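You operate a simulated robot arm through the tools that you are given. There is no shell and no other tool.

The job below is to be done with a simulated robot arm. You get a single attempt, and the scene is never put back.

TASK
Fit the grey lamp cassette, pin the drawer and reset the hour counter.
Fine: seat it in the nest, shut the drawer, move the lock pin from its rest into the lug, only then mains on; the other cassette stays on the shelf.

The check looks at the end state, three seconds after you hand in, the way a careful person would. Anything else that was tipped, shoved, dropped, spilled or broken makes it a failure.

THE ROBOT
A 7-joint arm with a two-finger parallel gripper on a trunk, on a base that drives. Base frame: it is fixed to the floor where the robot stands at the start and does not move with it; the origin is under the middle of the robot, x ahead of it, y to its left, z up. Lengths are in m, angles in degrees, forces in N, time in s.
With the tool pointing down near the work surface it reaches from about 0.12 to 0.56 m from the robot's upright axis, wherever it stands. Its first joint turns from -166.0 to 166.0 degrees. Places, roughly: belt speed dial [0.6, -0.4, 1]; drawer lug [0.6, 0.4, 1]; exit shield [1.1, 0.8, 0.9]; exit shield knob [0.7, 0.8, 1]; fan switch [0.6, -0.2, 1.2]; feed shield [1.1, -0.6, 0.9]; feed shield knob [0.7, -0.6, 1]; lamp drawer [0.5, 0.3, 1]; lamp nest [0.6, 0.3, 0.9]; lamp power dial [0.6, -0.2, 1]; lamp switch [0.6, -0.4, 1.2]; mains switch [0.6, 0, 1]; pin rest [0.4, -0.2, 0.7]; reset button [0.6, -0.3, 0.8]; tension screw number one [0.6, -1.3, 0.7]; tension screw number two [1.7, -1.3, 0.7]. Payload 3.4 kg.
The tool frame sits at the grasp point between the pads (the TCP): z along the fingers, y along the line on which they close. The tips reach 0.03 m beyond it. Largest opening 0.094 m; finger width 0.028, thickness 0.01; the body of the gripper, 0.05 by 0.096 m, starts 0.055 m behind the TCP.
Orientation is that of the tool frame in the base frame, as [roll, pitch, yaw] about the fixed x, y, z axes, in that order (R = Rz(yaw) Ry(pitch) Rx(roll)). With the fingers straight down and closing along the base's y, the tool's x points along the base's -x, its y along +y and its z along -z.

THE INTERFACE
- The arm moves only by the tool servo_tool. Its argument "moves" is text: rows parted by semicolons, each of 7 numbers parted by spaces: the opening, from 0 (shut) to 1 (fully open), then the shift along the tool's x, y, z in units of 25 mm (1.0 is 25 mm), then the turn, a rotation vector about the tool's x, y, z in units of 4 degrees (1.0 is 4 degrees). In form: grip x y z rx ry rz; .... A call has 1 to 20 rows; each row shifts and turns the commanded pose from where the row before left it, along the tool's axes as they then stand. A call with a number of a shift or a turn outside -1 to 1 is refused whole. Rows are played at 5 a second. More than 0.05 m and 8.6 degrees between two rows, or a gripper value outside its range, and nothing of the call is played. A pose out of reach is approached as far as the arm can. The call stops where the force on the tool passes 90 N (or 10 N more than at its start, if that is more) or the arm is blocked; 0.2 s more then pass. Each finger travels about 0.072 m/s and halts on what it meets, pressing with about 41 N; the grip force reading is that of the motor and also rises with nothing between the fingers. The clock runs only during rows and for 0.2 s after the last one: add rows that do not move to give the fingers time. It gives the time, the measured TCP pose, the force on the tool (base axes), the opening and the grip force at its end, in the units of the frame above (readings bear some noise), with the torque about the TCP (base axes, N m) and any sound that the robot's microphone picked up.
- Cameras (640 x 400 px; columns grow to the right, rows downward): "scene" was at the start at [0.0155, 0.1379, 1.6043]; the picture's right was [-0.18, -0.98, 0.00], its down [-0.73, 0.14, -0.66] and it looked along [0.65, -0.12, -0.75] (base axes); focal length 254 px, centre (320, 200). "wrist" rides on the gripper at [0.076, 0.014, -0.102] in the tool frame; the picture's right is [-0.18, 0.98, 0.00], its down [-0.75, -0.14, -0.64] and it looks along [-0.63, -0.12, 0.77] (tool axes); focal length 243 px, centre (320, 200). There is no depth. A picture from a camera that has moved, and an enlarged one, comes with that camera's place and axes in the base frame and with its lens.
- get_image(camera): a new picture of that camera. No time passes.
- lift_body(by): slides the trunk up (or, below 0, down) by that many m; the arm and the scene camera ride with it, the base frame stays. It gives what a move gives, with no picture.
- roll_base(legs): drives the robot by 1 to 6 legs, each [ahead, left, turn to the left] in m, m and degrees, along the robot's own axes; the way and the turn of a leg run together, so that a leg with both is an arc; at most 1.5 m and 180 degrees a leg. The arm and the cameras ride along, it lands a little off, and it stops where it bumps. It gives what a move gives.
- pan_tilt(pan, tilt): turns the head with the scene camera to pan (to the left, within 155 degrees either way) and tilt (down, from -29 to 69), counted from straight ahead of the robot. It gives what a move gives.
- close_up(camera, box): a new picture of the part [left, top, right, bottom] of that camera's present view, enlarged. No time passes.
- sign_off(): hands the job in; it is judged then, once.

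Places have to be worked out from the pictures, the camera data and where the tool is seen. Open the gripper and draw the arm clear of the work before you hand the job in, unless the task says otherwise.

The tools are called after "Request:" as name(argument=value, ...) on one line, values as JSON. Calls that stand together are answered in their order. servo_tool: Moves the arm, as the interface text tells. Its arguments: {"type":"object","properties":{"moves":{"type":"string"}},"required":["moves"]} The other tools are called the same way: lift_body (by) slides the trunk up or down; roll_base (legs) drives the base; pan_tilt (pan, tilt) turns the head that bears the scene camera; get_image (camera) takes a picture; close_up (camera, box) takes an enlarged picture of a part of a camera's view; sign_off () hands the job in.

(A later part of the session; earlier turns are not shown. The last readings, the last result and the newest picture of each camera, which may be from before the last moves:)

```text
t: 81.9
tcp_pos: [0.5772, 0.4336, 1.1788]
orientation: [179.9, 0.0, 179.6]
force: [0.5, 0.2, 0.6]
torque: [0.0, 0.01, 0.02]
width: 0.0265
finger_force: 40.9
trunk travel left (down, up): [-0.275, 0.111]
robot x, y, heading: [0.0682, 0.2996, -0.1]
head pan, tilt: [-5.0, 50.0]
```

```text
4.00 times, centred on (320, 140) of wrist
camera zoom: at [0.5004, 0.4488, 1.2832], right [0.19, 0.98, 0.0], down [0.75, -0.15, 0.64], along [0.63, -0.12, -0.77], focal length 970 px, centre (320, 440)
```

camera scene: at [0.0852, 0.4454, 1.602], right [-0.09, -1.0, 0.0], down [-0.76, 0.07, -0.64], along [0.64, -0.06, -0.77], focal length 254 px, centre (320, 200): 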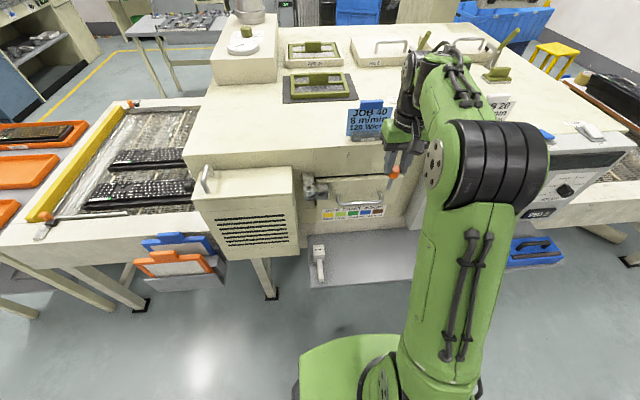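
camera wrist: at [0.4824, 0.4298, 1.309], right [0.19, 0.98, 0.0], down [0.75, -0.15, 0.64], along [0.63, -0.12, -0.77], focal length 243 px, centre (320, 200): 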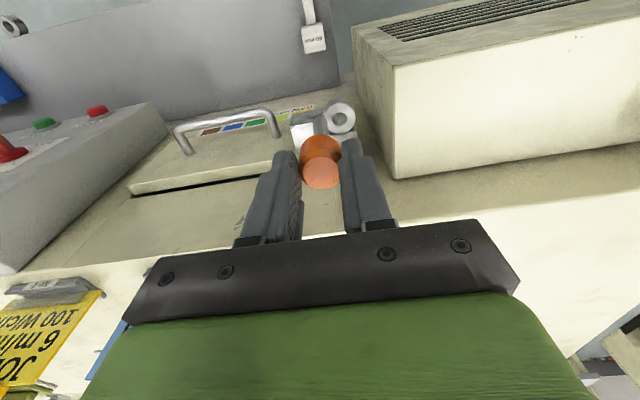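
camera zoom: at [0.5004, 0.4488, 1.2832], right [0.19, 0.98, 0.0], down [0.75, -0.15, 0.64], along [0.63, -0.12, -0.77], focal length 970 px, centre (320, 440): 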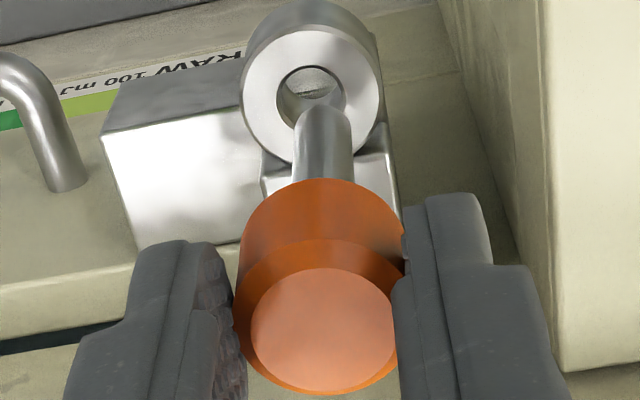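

Residual offset is about −2.5 mm in y and under 1 mm in x, with the ring top at z≈1.070. I'll correct that and lower the tip into the hole in 5 mm rows.

Request:
servo_tool(moves="0 -0.02 -0.1 0 0 0 0;0 0 0 0.2 0 0 0;0 0 0 0.2 0 0 0;0 0 0 0.2 0 0 0;0 0 0 0.2 0 0 0;0 0 0 0 0 0 0")

Request:
close_up(camera="scene", box=[295, 155, 335, 205])

Request:
close_up(camera="wrist", box=[280, 80, 360, 180])

```text
t: 83.3
tcp_pos: [0.5782, 0.4303, 1.1642]
orientation: [179.8, 0.5, 179.5]
force: [4.0, 3.3, 29.9]
torque: [0.14, -0.56, -0.04]
width: 0.0266
finger_force: 41.0
trunk travel left (down, up): [-0.275, 0.111]
robot x, y, heading: [0.0679, 0.3015, -0.4]
head pan, tilt: [-5.0, 50.0]
```

```text
8.00 times, centred on (315, 180) of scene
camera zoom: at [0.083, 0.4452, 1.6023], right [-0.09, -1.0, 0.0], down [-0.76, 0.07, -0.64], along [0.64, -0.06, -0.76], focal length 2028 px, centre (360, 360)
```

zoom: 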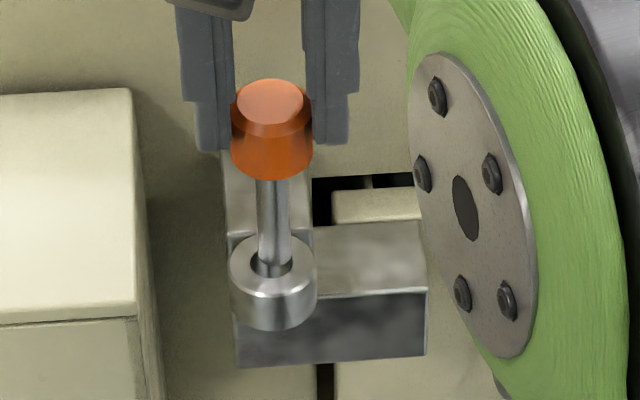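

```text
4.00 times, centred on (320, 130) of wrist
camera zoom: at [0.5004, 0.444, 1.2664], right [0.19, 0.98, 0.01], down [0.75, -0.15, 0.65], along [0.64, -0.12, -0.76], focal length 970 px, centre (320, 480)
```

zoom: 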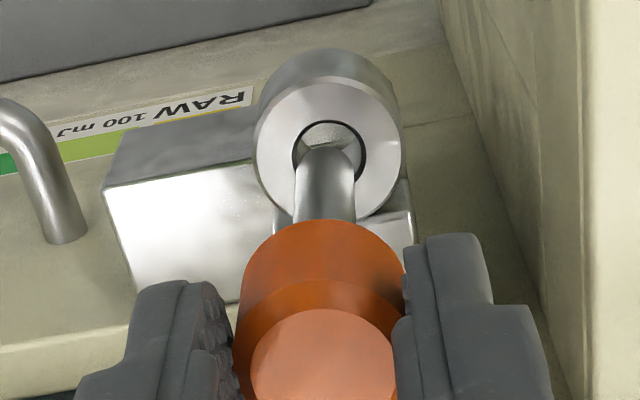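

The tip has touched: 30 N up, with torque placing the contact a few mm to the +x/−y side of the tip. I'll back up 4 mm and look very closely before shifting.

Request:
servo_tool(moves="0 0 0 -0.24 0 0 0;0 0 0 0 0 0 0;0 0 0 0 0 0 0")

Request:
close_up(camera="scene", box=[303, 175, 323, 200])

Request:
close_up(camera="wrist", box=[300, 85, 350, 145])

```text
t: 84.1
tcp_pos: [0.5803, 0.4299, 1.1669]
orientation: [179.9, -0.2, 179.5]
force: [-0.2, 0.1, -0.3]
torque: [0.02, -0.02, 0.0]
width: 0.0265
finger_force: 41.1
trunk travel left (down, up): [-0.275, 0.111]
robot x, y, heading: [0.0683, 0.2983, -0.1]
head pan, tilt: [-5.0, 50.0]
```

```text
16.00 times, centred on (313, 188) of scene
camera zoom: at [0.0858, 0.4456, 1.6019], right [-0.09, -1.0, 0.0], down [-0.76, 0.07, -0.64], along [0.64, -0.06, -0.77], focal length 4056 px, centre (432, 400)
```

zoom: 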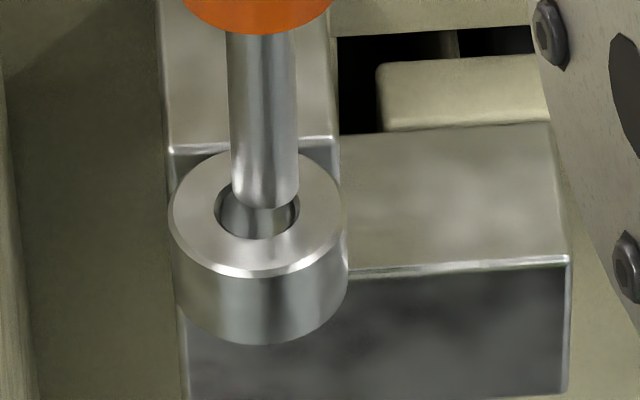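

```text
6.67 times, centred on (325, 115) of wrist
camera zoom: at [0.5022, 0.4443, 1.2689], right [0.19, 0.98, 0.0], down [0.75, -0.15, 0.64], along [0.63, -0.12, -0.77], focal length 1618 px, centre (287, 767)
```

zoom: 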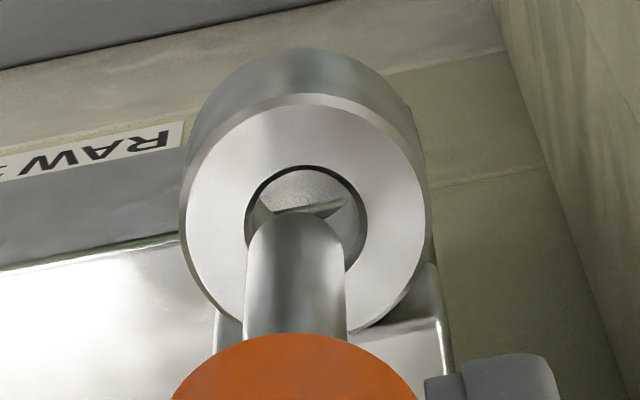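

Hole about 15 mm, shaft about 12.4 mm. The tip needs roughly −3.4 mm in x and +1.1 mm in y. Applying that and re-checking.

Request:
servo_tool(moves="0 0.136 0.044 0 0 0 0;0 0 0 0 0 0 0;0 0 0 0 0 0 0")

Request:
close_up(camera="scene", box=[303, 175, 323, 200])

Request:
close_up(camera="wrist", box=[300, 85, 350, 145])

```text
t: 84.9
tcp_pos: [0.5749, 0.4313, 1.165]
orientation: [179.9, -0.1, 179.4]
force: [0.8, -1.1, -0.4]
torque: [-0.04, 0.0, 0.0]
width: 0.0265
finger_force: 41.3
trunk travel left (down, up): [-0.275, 0.111]
robot x, y, heading: [0.0713, 0.3004, -0.3]
head pan, tilt: [-5.0, 50.0]
```

```text
16.00 times, centred on (313, 188) of scene
camera zoom: at [0.0857, 0.4456, 1.602], right [-0.09, -1.0, 0.0], down [-0.76, 0.07, -0.64], along [0.64, -0.06, -0.77], focal length 4056 px, centre (432, 400)
```

zoom: 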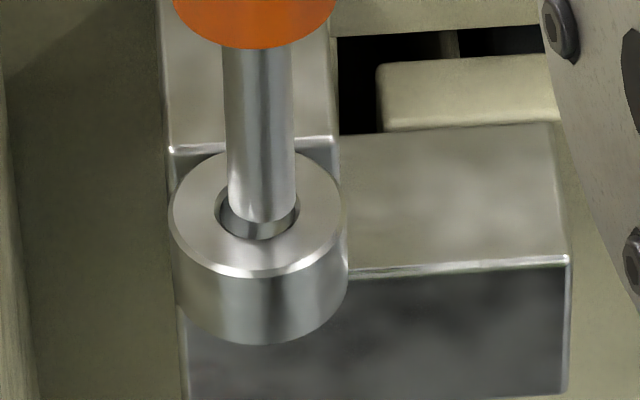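

```text
6.67 times, centred on (325, 115) of wrist
camera zoom: at [0.4985, 0.445, 1.2688], right [0.19, 0.98, 0.0], down [0.75, -0.15, 0.64], along [0.63, -0.12, -0.77], focal length 1618 px, centre (287, 767)
```

zoom: 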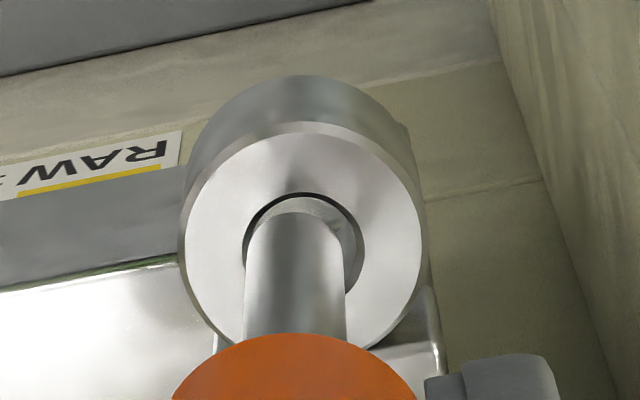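

x is now aligned, and y needs about +0.9 mm more. I'll correct that and lower slowly.

Request:
servo_tool(moves="0 0.01 0.036 0 0 0 0;0 0 0 0.12 0 0 0;0 0 0 0.12 0 0 0;0 0 0 0.12 0 0 0;0 0 0 0 0 0 0")

Request:
close_up(camera="scene", box=[303, 175, 323, 200])

Request:
close_up(camera="wrist", box=[300, 85, 350, 145])

```text
t: 86.1
tcp_pos: [0.5746, 0.4314, 1.1577]
orientation: [179.9, -0.1, 179.6]
force: [1.0, 0.1, -0.1]
torque: [0.03, -0.1, -0.03]
width: 0.0265
finger_force: 41.0
trunk travel left (down, up): [-0.275, 0.111]
robot x, y, heading: [0.0704, 0.2992, -0.0]
head pan, tilt: [-5.0, 50.0]
```

```text
16.00 times, centred on (313, 188) of scene
camera zoom: at [0.086, 0.4456, 1.602], right [-0.09, -1.0, 0.0], down [-0.76, 0.07, -0.64], along [0.64, -0.06, -0.77], focal length 4056 px, centre (432, 400)
```

zoom: 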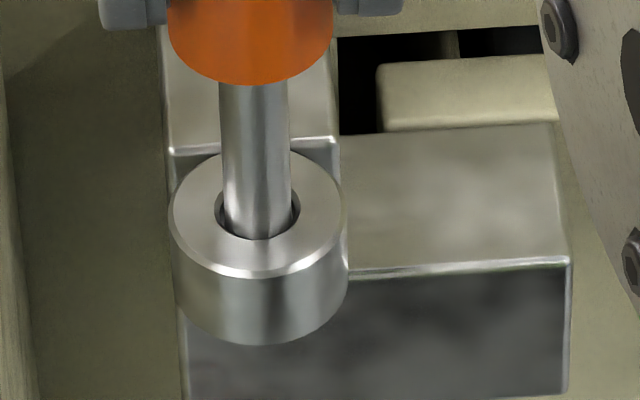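

```text
6.67 times, centred on (325, 115) of wrist
camera zoom: at [0.4984, 0.446, 1.2605], right [0.19, 0.98, 0.0], down [0.75, -0.15, 0.64], along [0.63, -0.12, -0.77], focal length 1618 px, centre (287, 767)
```

zoom: 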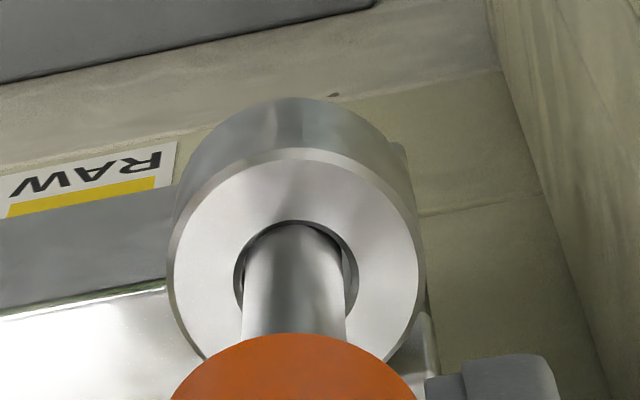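

The tip is inside the ring with practically no force, slightly towards the front wall. I'll nudge +0.8 mm in x and keep lowering.

Request:
servo_tool(moves="0 -0.03 0.005 0 0 0 0;0 0 0 0.2 0 0 0;0 0 0 0.2 0 0 0;0 0 0 0.2 0 0 0;0 0 0 0.2 0 0 0;0 0 0 0 0 0 0")

Request:
close_up(camera="scene", box=[295, 155, 335, 205])

```text
t: 87.5
tcp_pos: [0.5768, 0.4313, 1.1375]
orientation: [180.0, -0.1, 179.6]
force: [0.8, 0.6, -0.2]
torque: [-0.03, -0.03, 0.02]
width: 0.0264
finger_force: 41.1
trunk travel left (down, up): [-0.275, 0.111]
robot x, y, heading: [0.073, 0.3026, -0.2]
head pan, tilt: [-5.0, 50.0]
```

```text
8.00 times, centred on (315, 180) of scene
camera zoom: at [0.0858, 0.4455, 1.602], right [-0.09, -1.0, 0.0], down [-0.76, 0.07, -0.64], along [0.64, -0.06, -0.77], focal length 2028 px, centre (360, 360)
```

zoom: 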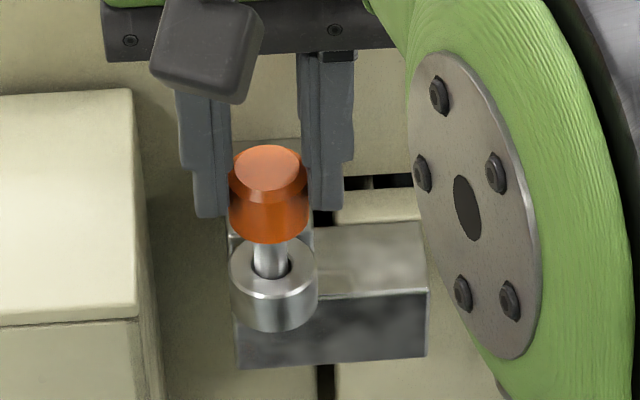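

It's sliding in cleanly. Another 20 mm, then small steps until the knob seats.

Request:
servo_tool(moves="0 0 0 0.2 0 0 0;0 0 0 0.2 0 0 0;0 0 0 0.2 0 0 0;0 0 0 0.2 0 0 0;0 0 0 0 0 0 0")

Request:
close_up(camera="scene", box=[295, 155, 335, 205])

```text
t: 88.7
tcp_pos: [0.5765, 0.432, 1.1164]
orientation: [180.0, 0.0, 179.4]
force: [0.4, 0.3, -0.2]
torque: [0.01, 0.01, -0.01]
width: 0.0265
finger_force: 41.0
trunk travel left (down, up): [-0.275, 0.111]
robot x, y, heading: [0.0706, 0.2955, -0.3]
head pan, tilt: [-5.0, 50.0]
```

```text
8.00 times, centred on (315, 180) of scene
camera zoom: at [0.0856, 0.4455, 1.602], right [-0.09, -1.0, 0.0], down [-0.76, 0.07, -0.64], along [0.64, -0.06, -0.77], focal length 2028 px, centre (360, 360)
```

zoom: 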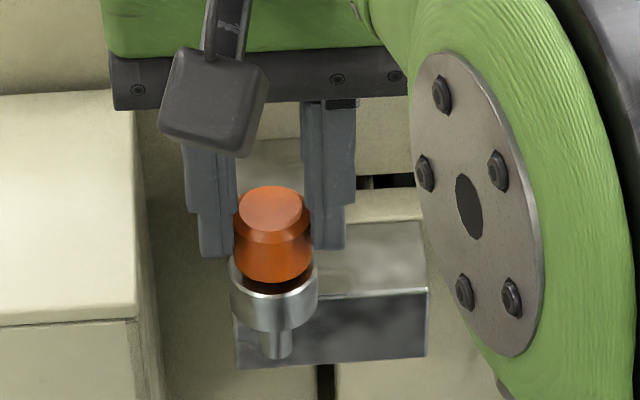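

The shaft now shows below the ring, in front of the drawer block. Lowering in 2 mm rows to seat it.

Request:
servo_tool(moves="0 0 0 0.08 0 0 0;0 0 0 0.08 0 0 0;0 0 0 0.08 0 0 0;0 0 0 0 0 0 0")

```text
t: 89.7
tcp_pos: [0.576, 0.4307, 1.1145]
orientation: [179.8, 0.3, 179.5]
force: [5.1, 1.4, 24.9]
torque: [-0.05, -0.08, -0.03]
width: 0.0267
finger_force: 40.6
trunk travel left (down, up): [-0.275, 0.111]
robot x, y, heading: [0.0696, 0.303, 0.1]
head pan, tilt: [-5.0, 50.0]
```

25 N at z≈1.1145 means the knob shoulder is on the ring. I'll check visually, ease off, and release.

Request:
close_up(camera="scene", box=[303, 170, 328, 205])

Request:
servo_tool(moves="0 0 0 -0.1 0 0 0;0 0 0 0 0 0 0;0.5 0 0 0 0 0 0;0.5 0 0 0 0 0 0;0.5 0 0 0 0 0 0")

Request:
close_up(camera="scene", box=[295, 155, 335, 205])

Request:
get_image(camera="wrist")

```text
11.43 times, centred on (316, 188) of scene
camera zoom: at [0.0839, 0.4451, 1.6023], right [-0.09, -1.0, 0.0], down [-0.76, 0.07, -0.64], along [0.64, -0.06, -0.77], focal length 2897 px, centre (371, 343)
```

zoom: 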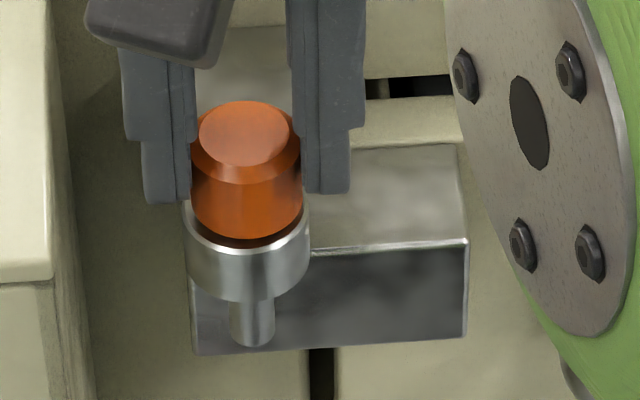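

```text
t: 90.9
tcp_pos: [0.5776, 0.4307, 1.1131]
orientation: [179.9, -0.1, 179.6]
force: [1.1, 0.8, 0.1]
torque: [-0.01, 0.01, 0.0]
width: 0.0472
finger_force: 0.1
trunk travel left (down, up): [-0.275, 0.111]
robot x, y, heading: [0.0701, 0.2965, 0.1]
head pan, tilt: [-5.0, 50.0]
```

```text
8.00 times, centred on (315, 180) of scene
camera zoom: at [0.0856, 0.4455, 1.602], right [-0.09, -1.0, 0.0], down [-0.76, 0.07, -0.64], along [0.64, -0.06, -0.77], focal length 2028 px, centre (360, 360)
```

zoom: 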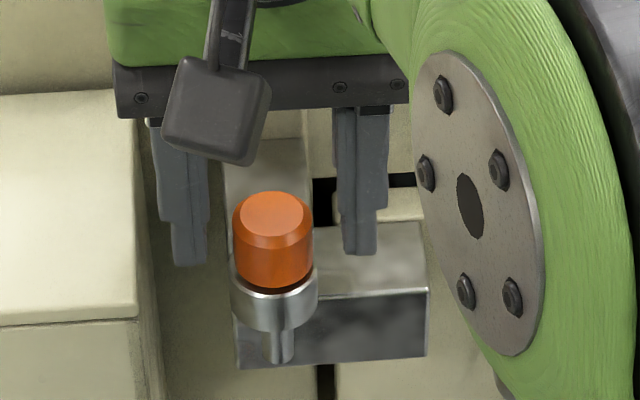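

```text
taken
camera wrist: at [0.499, 0.4455, 1.2165], right [0.19, 0.98, 0.0], down [0.75, -0.15, 0.64], along [0.63, -0.12, -0.77], focal length 243 px, centre (320, 200)
```

wrist: 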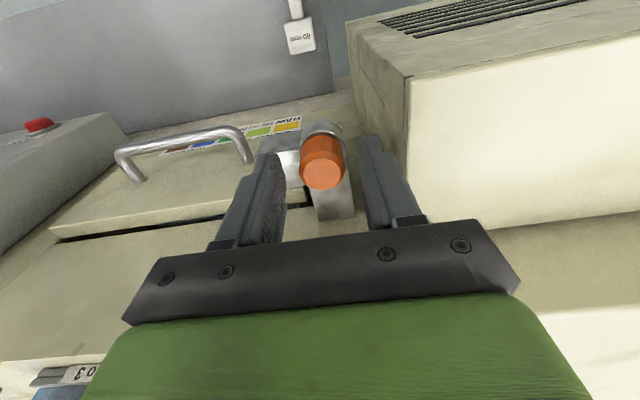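

The pin is seated and stands in front of the block. I'll retreat straight up.

Request:
servo_tool(moves="0.5 0 0 -0.4 0 0 0;0.5 0 0 -0.8 0 0 0;0.5 0 0 -0.8 0 0 0;0.5 0 0 -0.8 0 0 0;0.5 0 0 -0.8 0 0 0;0.5 0.8 0 -0.4 0 0 0;0.5 0.8 0 0 0 0 0;0.5 0.8 0 0 0 0 0;0.5 0.8 0 0 0 0 0;0.5 0.8 0 0 0 0 0;0.5 0.8 0 0 0 0 0;0.5 0.8 0 0 0 0 0;0.5 0.8 0 0 0 0 0;0.5 0 0 0 0 0 0")

Request:
get_image(camera="scene")

Request:
close_up(camera="scene", box=[285, 150, 395, 230])

```text
t: 93.9
tcp_pos: [0.4167, 0.4333, 1.2135]
orientation: [179.8, -0.1, 179.6]
force: [0.3, -0.3, 0.1]
torque: [-0.03, 0.05, -0.03]
width: 0.0468
finger_force: 0.0
trunk travel left (down, up): [-0.275, 0.111]
robot x, y, heading: [0.0699, 0.3013, -0.3]
head pan, tilt: [-5.0, 50.0]
```

```text
taken
camera scene: at [0.0865, 0.4457, 1.602], right [-0.09, -1.0, 0.0], down [-0.76, 0.07, -0.64], along [0.64, -0.06, -0.77], focal length 254 px, centre (320, 200)
```

scene: 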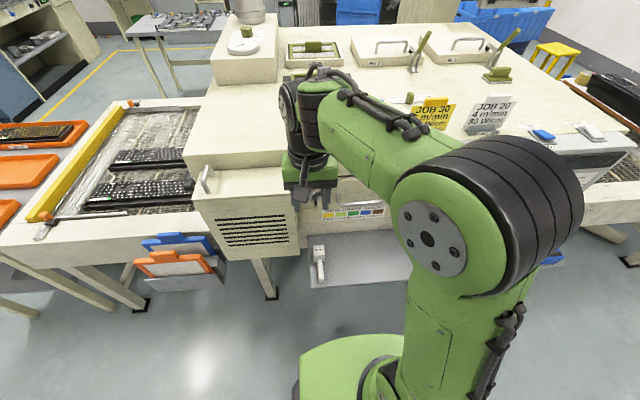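

```text
5.00 times, centred on (340, 190) of scene
camera zoom: at [0.0865, 0.4457, 1.602], right [-0.09, -1.0, 0.0], down [-0.76, 0.07, -0.64], along [0.64, -0.06, -0.77], focal length 1267 px, centre (220, 250)
```

zoom: 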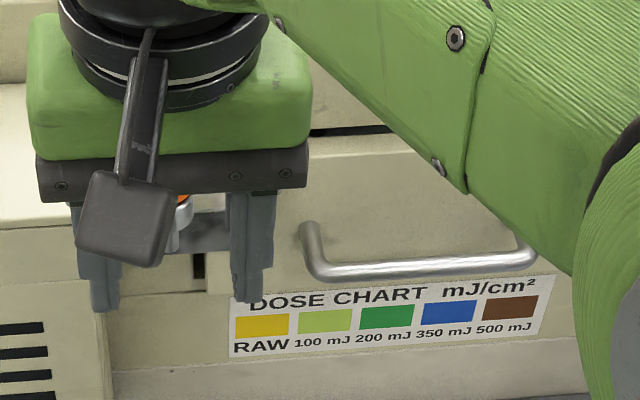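

The pin is home and the arm is clear. Next come the mains knob and the reset button, which face −x, so I need the tool horizontal. I'll back the base off and drive in front of the control panel to give the arm room.

Request:
roll_base(legs=[[-0.2, 0, 0], [0, -0.37, 0]])

Request:
pan_tilt(pan=-10, tilt=40)

Request:
get_image(camera="scene")

Request:
get_image(camera="wrist")

```text
t: 97.5
tcp_pos: [0.2119, 0.0598, 1.2132]
orientation: [179.8, -0.1, 179.4]
force: [0.6, 0.5, 0.4]
torque: [0.02, 0.0, -0.02]
width: 0.0471
finger_force: 0.1
trunk travel left (down, up): [-0.275, 0.111]
robot x, y, heading: [-0.136, -0.0709, -0.2]
head pan, tilt: [-5.0, 50.0]
```

```text
t: 98.3
tcp_pos: [0.2121, 0.0603, 1.2134]
orientation: [179.9, -0.2, 179.4]
force: [0.1, -0.6, -1.1]
torque: [-0.03, -0.03, -0.03]
width: 0.047
finger_force: 0.0
trunk travel left (down, up): [-0.275, 0.111]
robot x, y, heading: [-0.1335, -0.0718, -0.4]
head pan, tilt: [-10.0, 40.0]
```

```text
taken
camera scene: at [-0.1124, 0.0639, 1.6161], right [-0.18, -0.98, 0.0], down [-0.63, 0.11, -0.77], along [0.75, -0.14, -0.64], focal length 254 px, centre (320, 200)
```

scene: 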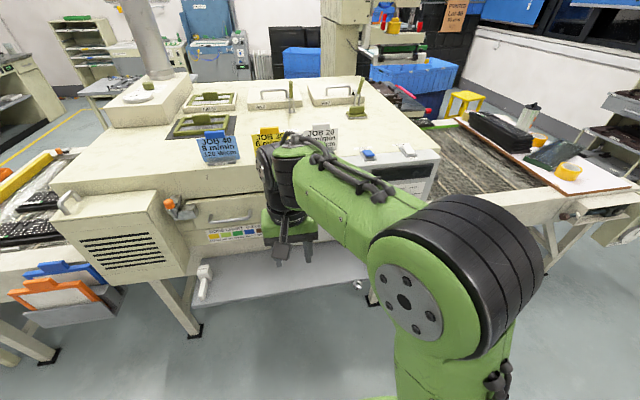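

```text
taken
camera wrist: at [0.1343, 0.0745, 1.3163], right [0.19, 0.98, 0.0], down [0.75, -0.15, 0.64], along [0.63, -0.12, -0.77], focal length 243 px, centre (320, 200)
```

wrist: 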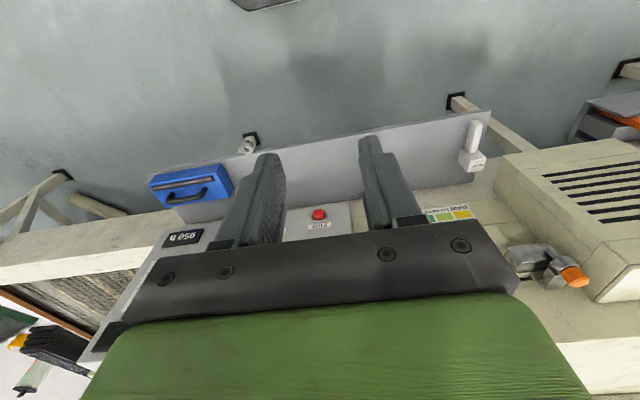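

All the job cards are standing and the lug pin is visible. I'll extend the arm to (0.40, −0.04, 1.16), then pitch the tool up to horizontal.

Request:
servo_tool(moves="0.5 -0.95 -0.5 0.25 0 0 0;0.5 -0.95 -0.5 0.25 0 0 0;0.5 -0.95 -0.5 0.25 0 0 0;0.5 -0.95 -0.5 0.25 0 0 0;0.5 -0.95 -0.5 0.25 0 0 0;0.5 -0.95 -0.5 0.25 0 0 0;0.5 -0.95 -0.5 0.25 0 0 0;0.5 -0.95 -0.5 0.25 0 0 0;0.5 0 0 0 0 -1 0;0.5 0 0 0 0 -1 0;0.5 0 0 0 0 -1 0;0.5 0 0 0 0 -1 0;0.5 0 0 0 0 -1 0;0.5 0 0 0 0 -1 0;0.5 0 0 0 0 -1 0;0.5 0 0 0 0 -1 0;0.5 0 0 0 0 -1 0;0.5 0 0 0 0 -1 0")

Request:
get_image(camera="scene")

Request:
get_image(camera="wrist")

```text
t: 102.1
tcp_pos: [0.4012, -0.0411, 1.1645]
orientation: [179.8, 40.0, 179.5]
force: [1.2, 0.2, 0.2]
torque: [0.0, -0.02, -0.03]
width: 0.0471
finger_force: 0.0
trunk travel left (down, up): [-0.275, 0.111]
robot x, y, heading: [-0.1347, -0.0733, -0.3]
head pan, tilt: [-10.0, 40.0]
```

```text
taken
camera scene: at [-0.1127, 0.0635, 1.6162], right [-0.18, -0.98, 0.0], down [-0.63, 0.11, -0.77], along [0.75, -0.14, -0.64], focal length 254 px, centre (320, 200)
```

scene: 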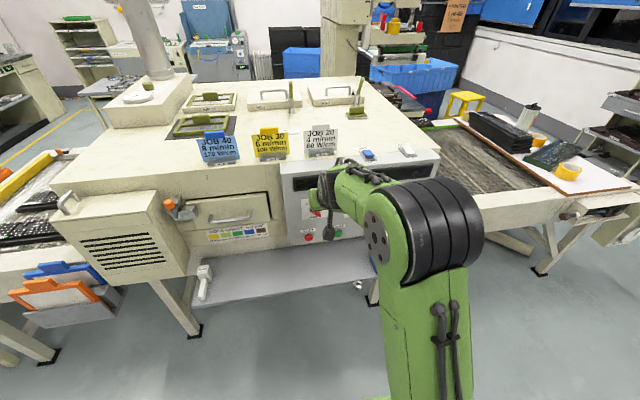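

```text
taken
camera wrist: at [0.2757, -0.0261, 1.194], right [0.15, 0.98, 0.12], down [0.16, -0.14, 0.98], along [0.98, -0.13, -0.18], focal length 243 px, centre (320, 200)
```

wrist: 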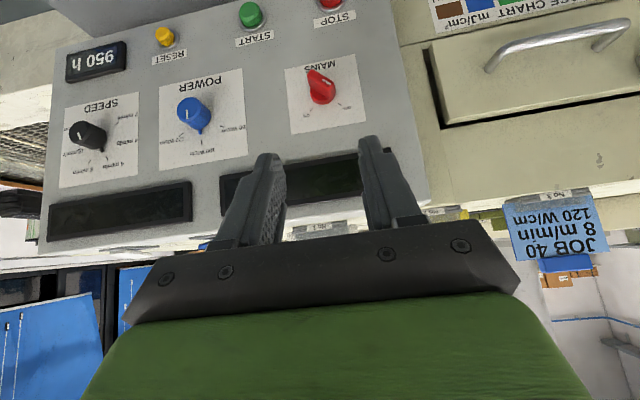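

The wrist camera now looks straight at the panel (image upside-down). I'll zoom in on MAINS and RESET.

Request:
close_up(camera="wrist", box=[275, 45, 375, 145])

Request:
close_up(camera="wrist", box=[50, 10, 210, 110])

```text
4.00 times, centred on (325, 95) of wrist
camera zoom: at [0.2757, -0.0261, 1.194], right [0.15, 0.98, 0.12], down [0.16, -0.14, 0.98], along [0.98, -0.13, -0.18], focal length 970 px, centre (300, 620)
```

zoom: 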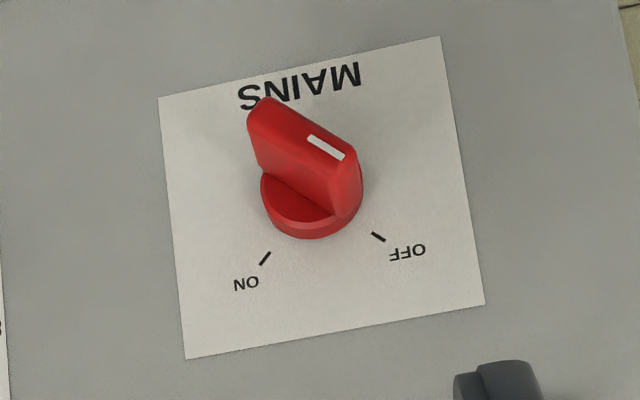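

```text
4.00 times, centred on (130, 60) of wrist
camera zoom: at [0.2757, -0.0261, 1.194], right [0.15, 0.98, 0.12], down [0.16, -0.14, 0.98], along [0.98, -0.13, -0.18], focal length 970 px, centre (1080, 760)
```

zoom: 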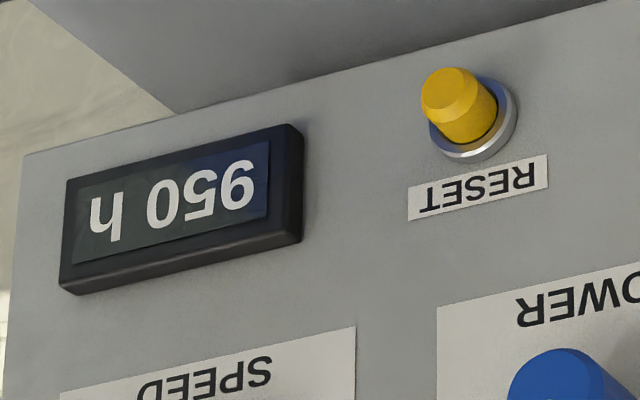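

Measured: knob axis at (y −0.043, z 0.992), panel at x≈0.575, knob sticking out about 35 mm, OFF at +45° and ON at −45°, so a 90° clockwise turn. I'll finish pitching the tool to horizontal.

Request:
servo_tool(moves="0.5 0 0 0 0 -1 0;0.5 0 0 0 0 -1 0;0.5 0 0 0 0 -1 0;0.5 0 0 0 0 -1 0;0.5 0 0 0 0 -1 0;0.5 0 0 0 0 -1 0;0.5 0 0 0 0 -1 0;0.5 0 0 0 0 -1 0;0.5 0 0 0 0 -1 0;0.5 0 0 0 0 -1 0;0.5 0 0 0 0 -1 0;0.5 0 0 0 0 -1 0;0.5 0 0 0 0 -0.5 0")

Request:
get_image(camera="scene")

Request:
get_image(camera="wrist")

```text
t: 104.9
tcp_pos: [0.4022, -0.041, 1.1629]
orientation: [154.2, 89.9, 153.8]
force: [-0.5, 0.3, -0.3]
torque: [-0.02, -0.01, -0.04]
width: 0.0468
finger_force: 0.1
trunk travel left (down, up): [-0.275, 0.111]
robot x, y, heading: [-0.1326, -0.0704, -0.3]
head pan, tilt: [-10.0, 40.0]
```

```text
taken
camera scene: at [-0.1119, 0.0643, 1.6161], right [-0.18, -0.98, 0.0], down [-0.63, 0.11, -0.77], along [0.75, -0.14, -0.64], focal length 254 px, centre (320, 200)
```

scene: 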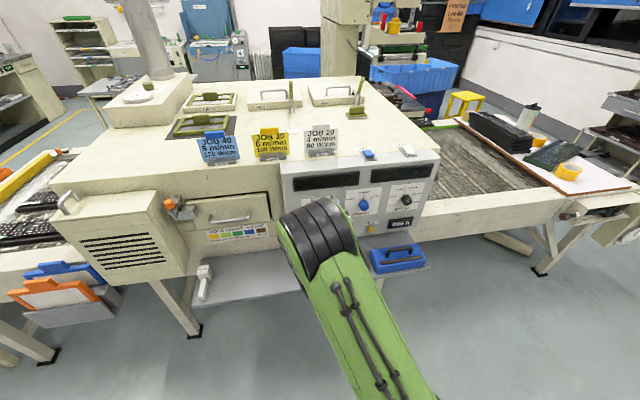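

```text
taken
camera wrist: at [0.2969, -0.0261, 1.0872], right [0.01, 0.98, 0.18], down [-0.64, -0.14, 0.75], along [0.77, -0.12, 0.63], focal length 243 px, centre (320, 200)
```

wrist: 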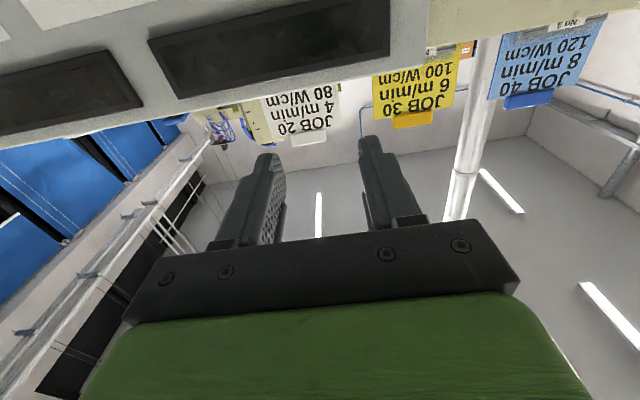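

The tool is horizontal. I'll lower it to the knob height while staying well back from the panel at x≈0.40.

Request:
servo_tool(moves="0.5 0.855 -0.01 0 0 0 0;0.5 0.855 -0.01 0 0 0 0;0.5 0.855 -0.01 0 0 0 0;0.5 0.855 -0.01 0 0 0 0;0.5 0.855 -0.01 0 0 0 0;0.5 0.855 -0.01 0 0 0 0;0.5 0.855 -0.01 0 0 0 0;0.5 0.855 -0.01 0 0 0 0;0.5 0 0 0 0 0 0")

Request:
get_image(camera="scene")

Request:
get_image(camera="wrist")

```text
t: 106.9
tcp_pos: [0.4012, -0.0436, 0.9937]
orientation: [120.1, 89.9, 119.5]
force: [0.2, 0.3, 0.2]
torque: [0.04, -0.01, 0.01]
width: 0.0469
finger_force: 0.1
trunk travel left (down, up): [-0.275, 0.111]
robot x, y, heading: [-0.1386, -0.0719, -0.1]
head pan, tilt: [-10.0, 40.0]
```

```text
taken
camera scene: at [-0.1124, 0.0635, 1.6162], right [-0.18, -0.98, 0.0], down [-0.63, 0.11, -0.77], along [0.75, -0.14, -0.64], focal length 254 px, centre (320, 200)
```

scene: 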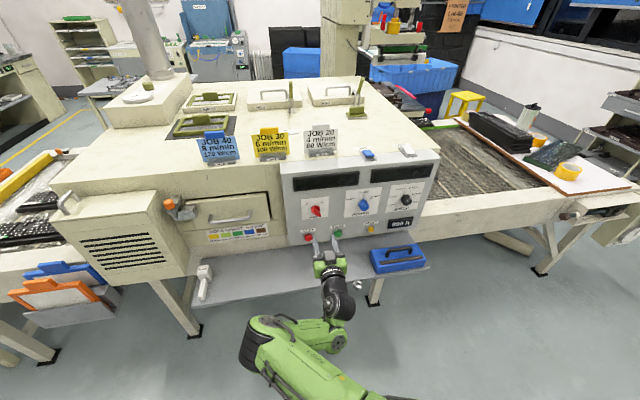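

```text
taken
camera wrist: at [0.2979, -0.0287, 0.918], right [0.01, 0.98, 0.19], down [-0.64, -0.14, 0.75], along [0.77, -0.13, 0.63], focal length 243 px, centre (320, 200)
```

wrist: 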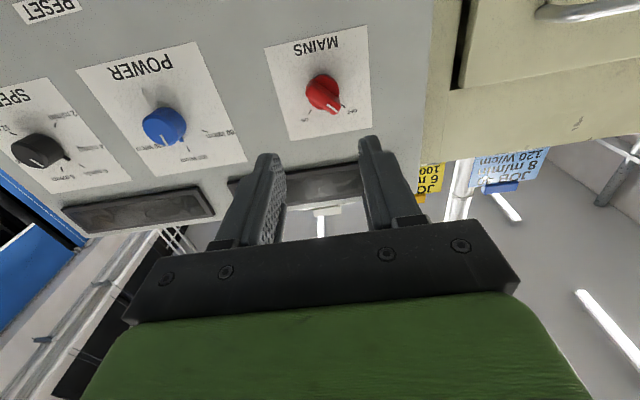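

Both cameras now see the panel well. I'll zoom both on the knob to fix its axis relative to the tool.

Request:
close_up(camera="wrist", box=[270, 40, 370, 140])

Request:
close_up(camera="scene", box=[280, 180, 420, 300])

Request:
close_up(camera="scene", box=[298, 192, 346, 262])

```text
4.00 times, centred on (320, 90) of wrist
camera zoom: at [0.2979, -0.0287, 0.918], right [0.01, 0.98, 0.19], down [-0.64, -0.14, 0.75], along [0.77, -0.13, 0.63], focal length 970 px, centre (320, 640)
```

zoom: 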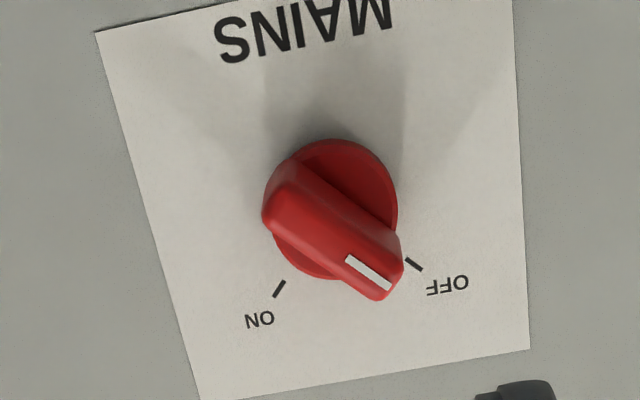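

```text
3.33 times, centred on (350, 240) of scene
camera zoom: at [-0.1124, 0.0635, 1.6162], right [-0.18, -0.98, 0.0], down [-0.63, 0.11, -0.77], along [0.75, -0.14, -0.64], focal length 845 px, centre (220, 67)
```

zoom: 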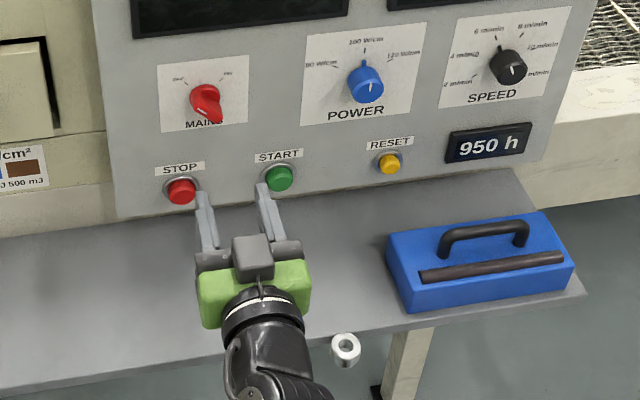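

```text
5.71 times, centred on (322, 227) of scene
camera zoom: at [-0.1124, 0.0635, 1.6162], right [-0.18, -0.98, 0.0], down [-0.63, 0.11, -0.77], along [0.75, -0.14, -0.64], focal length 1448 px, centre (309, 46)
```

zoom: 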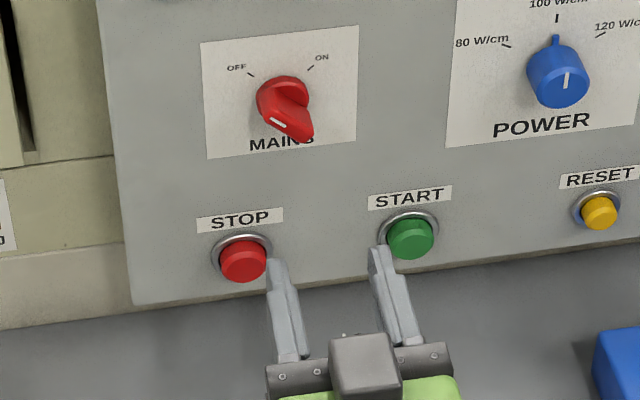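

The knob axis is about +4 mm in y and +2 mm in z from the tool axis. I'll correct that, roll the gripper −45° to straddle the blade at OFF, and move the tips to about 1 cm short of it.

Request:
servo_tool(moves="0.5 -0.09 0.16 0 0 0 0;0.5 0 0 0 0 0 -1;0.5 0 0 0 0 0 -1;0.5 0 0 0 0 0 -1;0.5 0 0 0 0 0 -1;0.5 0 0 0 0 0 -1;0.5 0 0 0 0 0 -1;0.5 0 0 0 0 0 -1;0.5 0 0 0 0 0 -1;0.5 0 0 0 0 0 -1;0.5 0 0 0 0 0 -1;0.5 0 0 0 0 0 -1;0.5 0 0 0 0 0 -0.25;0.5 0 0 0.8 0 0 0;0.5 0 0 0.8 0 0 0;0.5 0 0 0.8 0 0 0;0.5 0 0 0 0 0 0")

Request:
get_image(camera="wrist")

Request:
close_up(camera="scene", box=[290, 190, 370, 270])

```text
t: 110.5
tcp_pos: [0.4642, -0.0379, 0.9954]
orientation: [-90.2, 45.0, -90.7]
force: [0.4, -0.1, 0.5]
torque: [0.0, 0.0, -0.02]
width: 0.0469
finger_force: 0.1
trunk travel left (down, up): [-0.275, 0.111]
robot x, y, heading: [-0.1349, -0.0727, 0.1]
head pan, tilt: [-10.0, 40.0]
```

```text
taken
camera wrist: at [0.3586, -0.0813, 0.9313], right [0.01, 0.83, -0.56], down [-0.64, 0.44, 0.63], along [0.77, 0.35, 0.53], focal length 243 px, centre (320, 200)
```

wrist: 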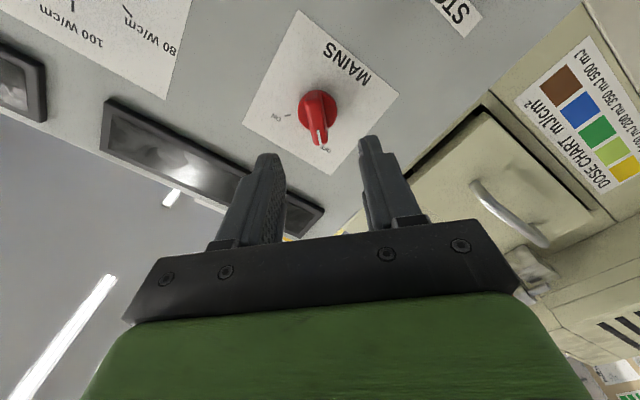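

```text
5.00 times, centred on (330, 230) of scene
camera zoom: at [-0.1127, 0.0637, 1.6162], right [-0.18, -0.98, 0.0], down [-0.63, 0.11, -0.77], along [0.75, -0.14, -0.64], focal length 1267 px, centre (270, 50)
```

zoom: 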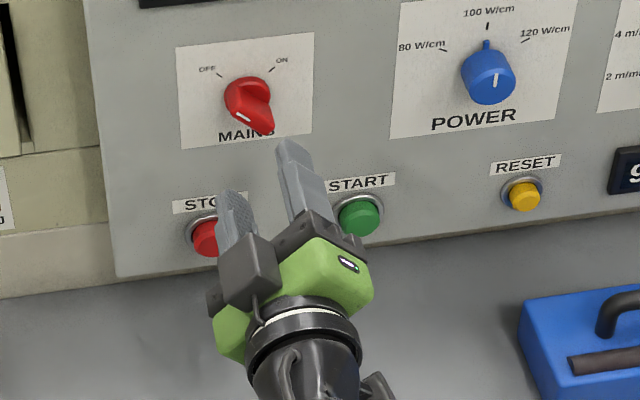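

The blade now lies in line between the fingers. I'll zoom to check its offset.

Request:
close_up(camera="wrist", box=[270, 70, 370, 170])

```text
4.00 times, centred on (320, 120) of wrist
camera zoom: at [0.3586, -0.0813, 0.9313], right [0.01, 0.83, -0.56], down [-0.64, 0.44, 0.63], along [0.77, 0.35, 0.53], focal length 970 px, centre (320, 520)
```

zoom: 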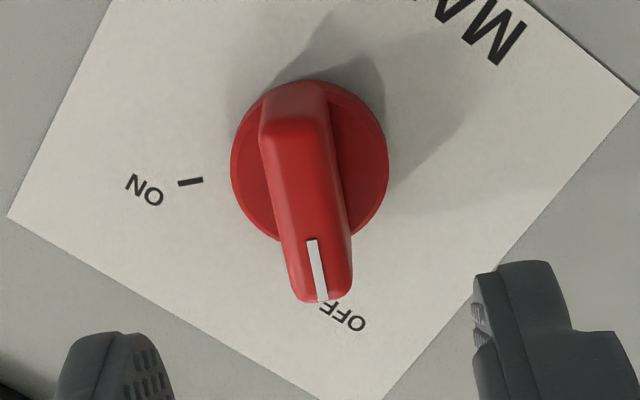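

The blade is about 3.5° off the finger plane, with a small offset. I'll trim the roll and position, then advance until the tips are just at the blade.

Request:
servo_tool(moves="0.5 0.17 -0.07 0 0 0 0;0.5 0 0 0 0 0 0.85;0.5 0 0 0.8 0 0 0;0.5 0 0 0.8 0 0 0;0.5 0 0 0 0 0 0")

Request:
close_up(camera="wrist", box=[240, 60, 400, 240])

Request:
close_up(camera="scene", box=[290, 190, 370, 270])

```text
t: 111.7
tcp_pos: [0.5011, -0.0449, 0.9917]
orientation: [-90.1, 48.6, -90.6]
force: [-0.3, 0.0, 0.3]
torque: [-0.03, -0.01, 0.02]
width: 0.0469
finger_force: 0.0
trunk travel left (down, up): [-0.275, 0.111]
robot x, y, heading: [-0.1338, -0.0718, -0.1]
head pan, tilt: [-10.0, 40.0]
```

```text
2.22 times, centred on (320, 150) of wrist
camera zoom: at [0.3962, -0.084, 0.9261], right [0.01, 0.86, -0.51], down [-0.64, 0.4, 0.66], along [0.77, 0.32, 0.55], focal length 539 px, centre (320, 311)
```

zoom: 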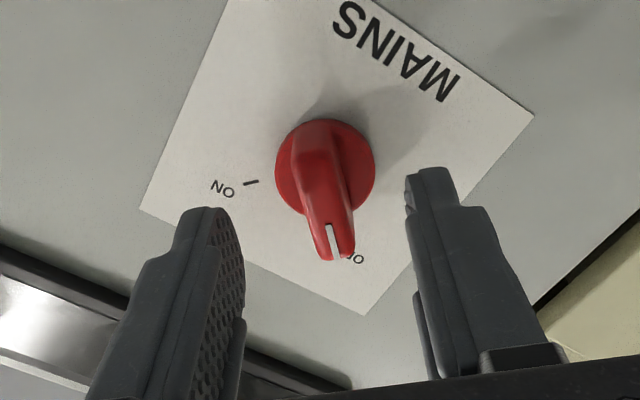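

```text
5.00 times, centred on (330, 230) of scene
camera zoom: at [-0.1124, 0.0637, 1.6162], right [-0.18, -0.98, 0.0], down [-0.63, 0.11, -0.77], along [0.75, -0.14, -0.64], focal length 1267 px, centre (270, 50)
```

zoom: 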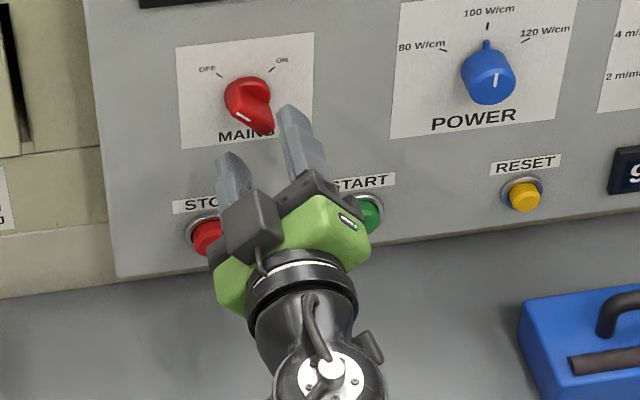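

The blade is centred to within 1–2 mm. Advancing to put the pads around it.

Request:
servo_tool(moves="0.5 0 0.05 0.63 0 0 0;0.5 0 0 0.63 0 0 0;0.5 0 0 0 0 0 0")

Request:
close_up(camera="wrist", box=[240, 60, 400, 240])

Request:
close_up(camera="scene", box=[290, 190, 370, 270])

```text
t: 112.5
tcp_pos: [0.5315, -0.0438, 0.9937]
orientation: [-90.1, 48.6, -90.7]
force: [-0.5, -0.2, 0.6]
torque: [-0.01, 0.01, 0.0]
width: 0.0472
finger_force: 0.0
trunk travel left (down, up): [-0.275, 0.111]
robot x, y, heading: [-0.1314, -0.0716, -0.3]
head pan, tilt: [-10.0, 40.0]
```

```text
2.22 times, centred on (320, 150) of wrist
camera zoom: at [0.4269, -0.0826, 0.9275], right [0.01, 0.86, -0.51], down [-0.64, 0.4, 0.66], along [0.77, 0.32, 0.55], focal length 539 px, centre (320, 311)
```

zoom: 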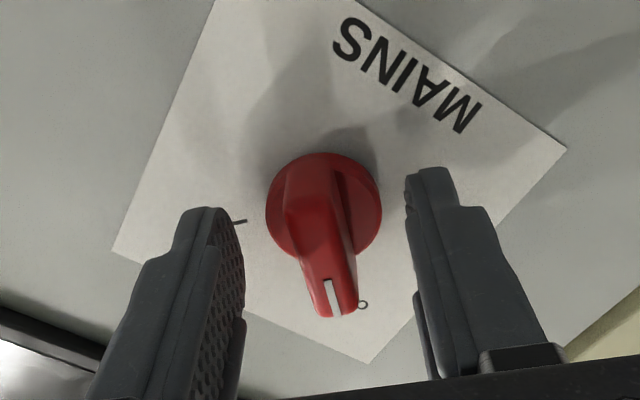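

```text
5.00 times, centred on (330, 230) of scene
camera zoom: at [-0.1124, 0.0637, 1.6162], right [-0.18, -0.98, 0.0], down [-0.63, 0.11, -0.77], along [0.75, -0.14, -0.64], focal length 1267 px, centre (270, 50)
```

zoom: 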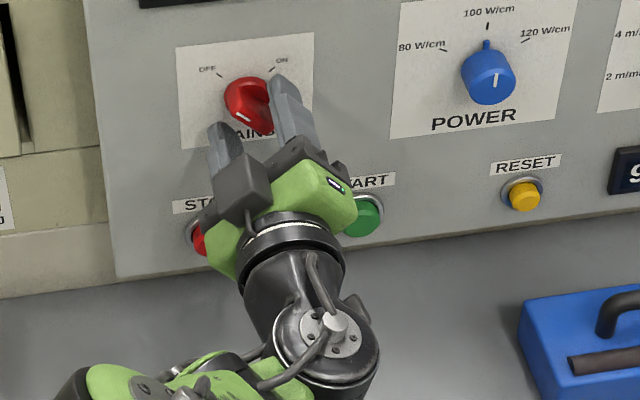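

The blade is between the pads. Closing on it.

Request:
servo_tool(moves="0.25 0 0.04 0 0 0 0;0 0 0 0 0 0 0;0 0 0 0 0 0 0;0 0 0 0 0 0 0")

Request:
close_up(camera="wrist", box=[240, 60, 400, 240])

```text
t: 113.5
tcp_pos: [0.5325, -0.0437, 0.992]
orientation: [-90.0, 48.5, -90.6]
force: [4.4, -5.6, 9.8]
torque: [-0.04, 0.99, 0.0]
width: 0.0129
finger_force: 44.4
trunk travel left (down, up): [-0.275, 0.111]
robot x, y, heading: [-0.133, -0.0721, -0.3]
head pan, tilt: [-10.0, 40.0]
```

```text
2.22 times, centred on (320, 150) of wrist
camera zoom: at [0.4275, -0.0823, 0.9266], right [0.01, 0.86, -0.51], down [-0.64, 0.4, 0.66], along [0.77, 0.32, 0.55], focal length 539 px, centre (320, 311)
```

zoom: 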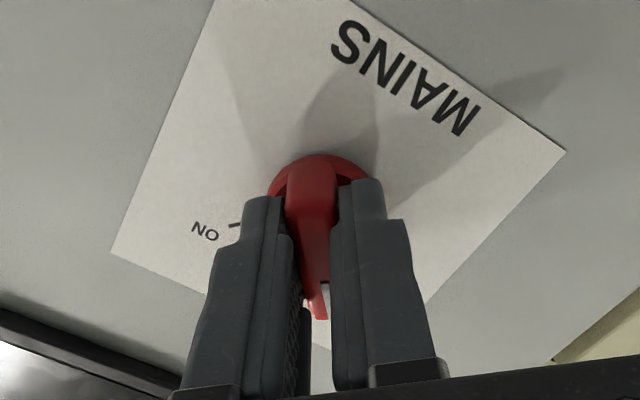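

It has a firm hold (13 mm blade) with a small side load of about 11 N. I'll relieve that with a 1.5 mm shift, then start turning clockwise in 4° rows.

Request:
servo_tool(moves="0 0 -0.06 0 0 0 0;0 0 0 0 0 0 0;0 0 0 0 0 0 1;0 0 0 0 0 0 1;0 0 0 0 0 0 1;0 0 0 0 0 0 1;0 0 0 0 0 0 0")

Request:
close_up(camera="wrist", box=[240, 60, 400, 240])

```text
t: 115.1
tcp_pos: [0.5315, -0.0423, 0.9928]
orientation: [-89.9, 64.6, -90.3]
force: [-4.4, -0.4, 8.0]
torque: [0.0, 0.44, 0.51]
width: 0.0131
finger_force: 45.1
trunk travel left (down, up): [-0.275, 0.111]
robot x, y, heading: [-0.1363, -0.0742, -0.3]
head pan, tilt: [-10.0, 40.0]
```

```text
2.22 times, centred on (320, 150) of wrist
camera zoom: at [0.4277, -0.0621, 0.9178], right [0.01, 0.97, -0.25], down [-0.64, 0.2, 0.74], along [0.77, 0.16, 0.62], focal length 539 px, centre (320, 311)
```

zoom: 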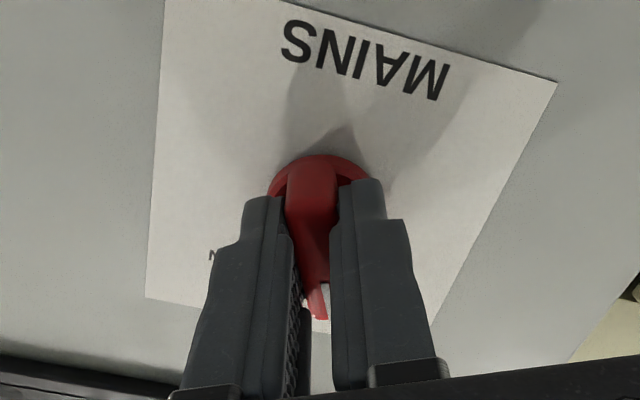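

The knob is following with modest forces. Continuing the turn.

Request:
servo_tool(moves="0 -0.04 0 0 0 0 1;0 0 0 0 0 0 1;0 0 0 0 0 0 1;0 0 0 0 0 0 1;0 0 0 0 0 0 1;0 0 0 0 0 0 1;0 0 0 0 0 0 1;0 0 0 0 0 0 1;0 0 0 0 0 0 0")

Request:
close_up(camera="wrist", box=[240, 60, 400, 240])

```text
t: 117.1
tcp_pos: [0.5308, -0.0406, 0.9934]
orientation: [91.4, 83.5, 91.0]
force: [-10.8, 7.8, -6.1]
torque: [-0.03, 0.48, 1.1]
width: 0.0127
finger_force: 44.6
trunk travel left (down, up): [-0.275, 0.111]
robot x, y, heading: [-0.1353, -0.0724, -0.2]
head pan, tilt: [-10.0, 40.0]
```

```text
2.22 times, centred on (320, 150) of wrist
camera zoom: at [0.4278, -0.018, 0.919], right [0.01, 0.96, 0.3], down [-0.64, -0.22, 0.73], along [0.77, -0.2, 0.61], focal length 539 px, centre (320, 311)
```

zoom: 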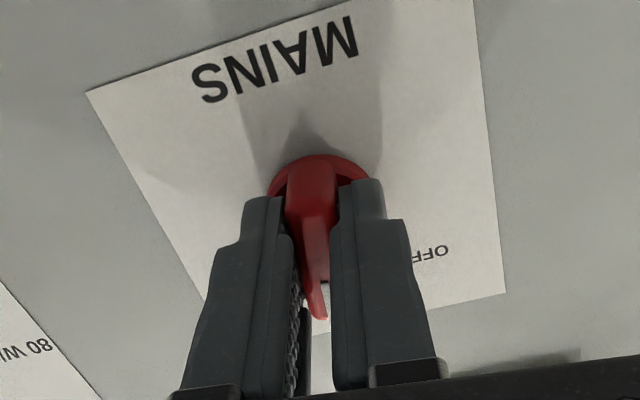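

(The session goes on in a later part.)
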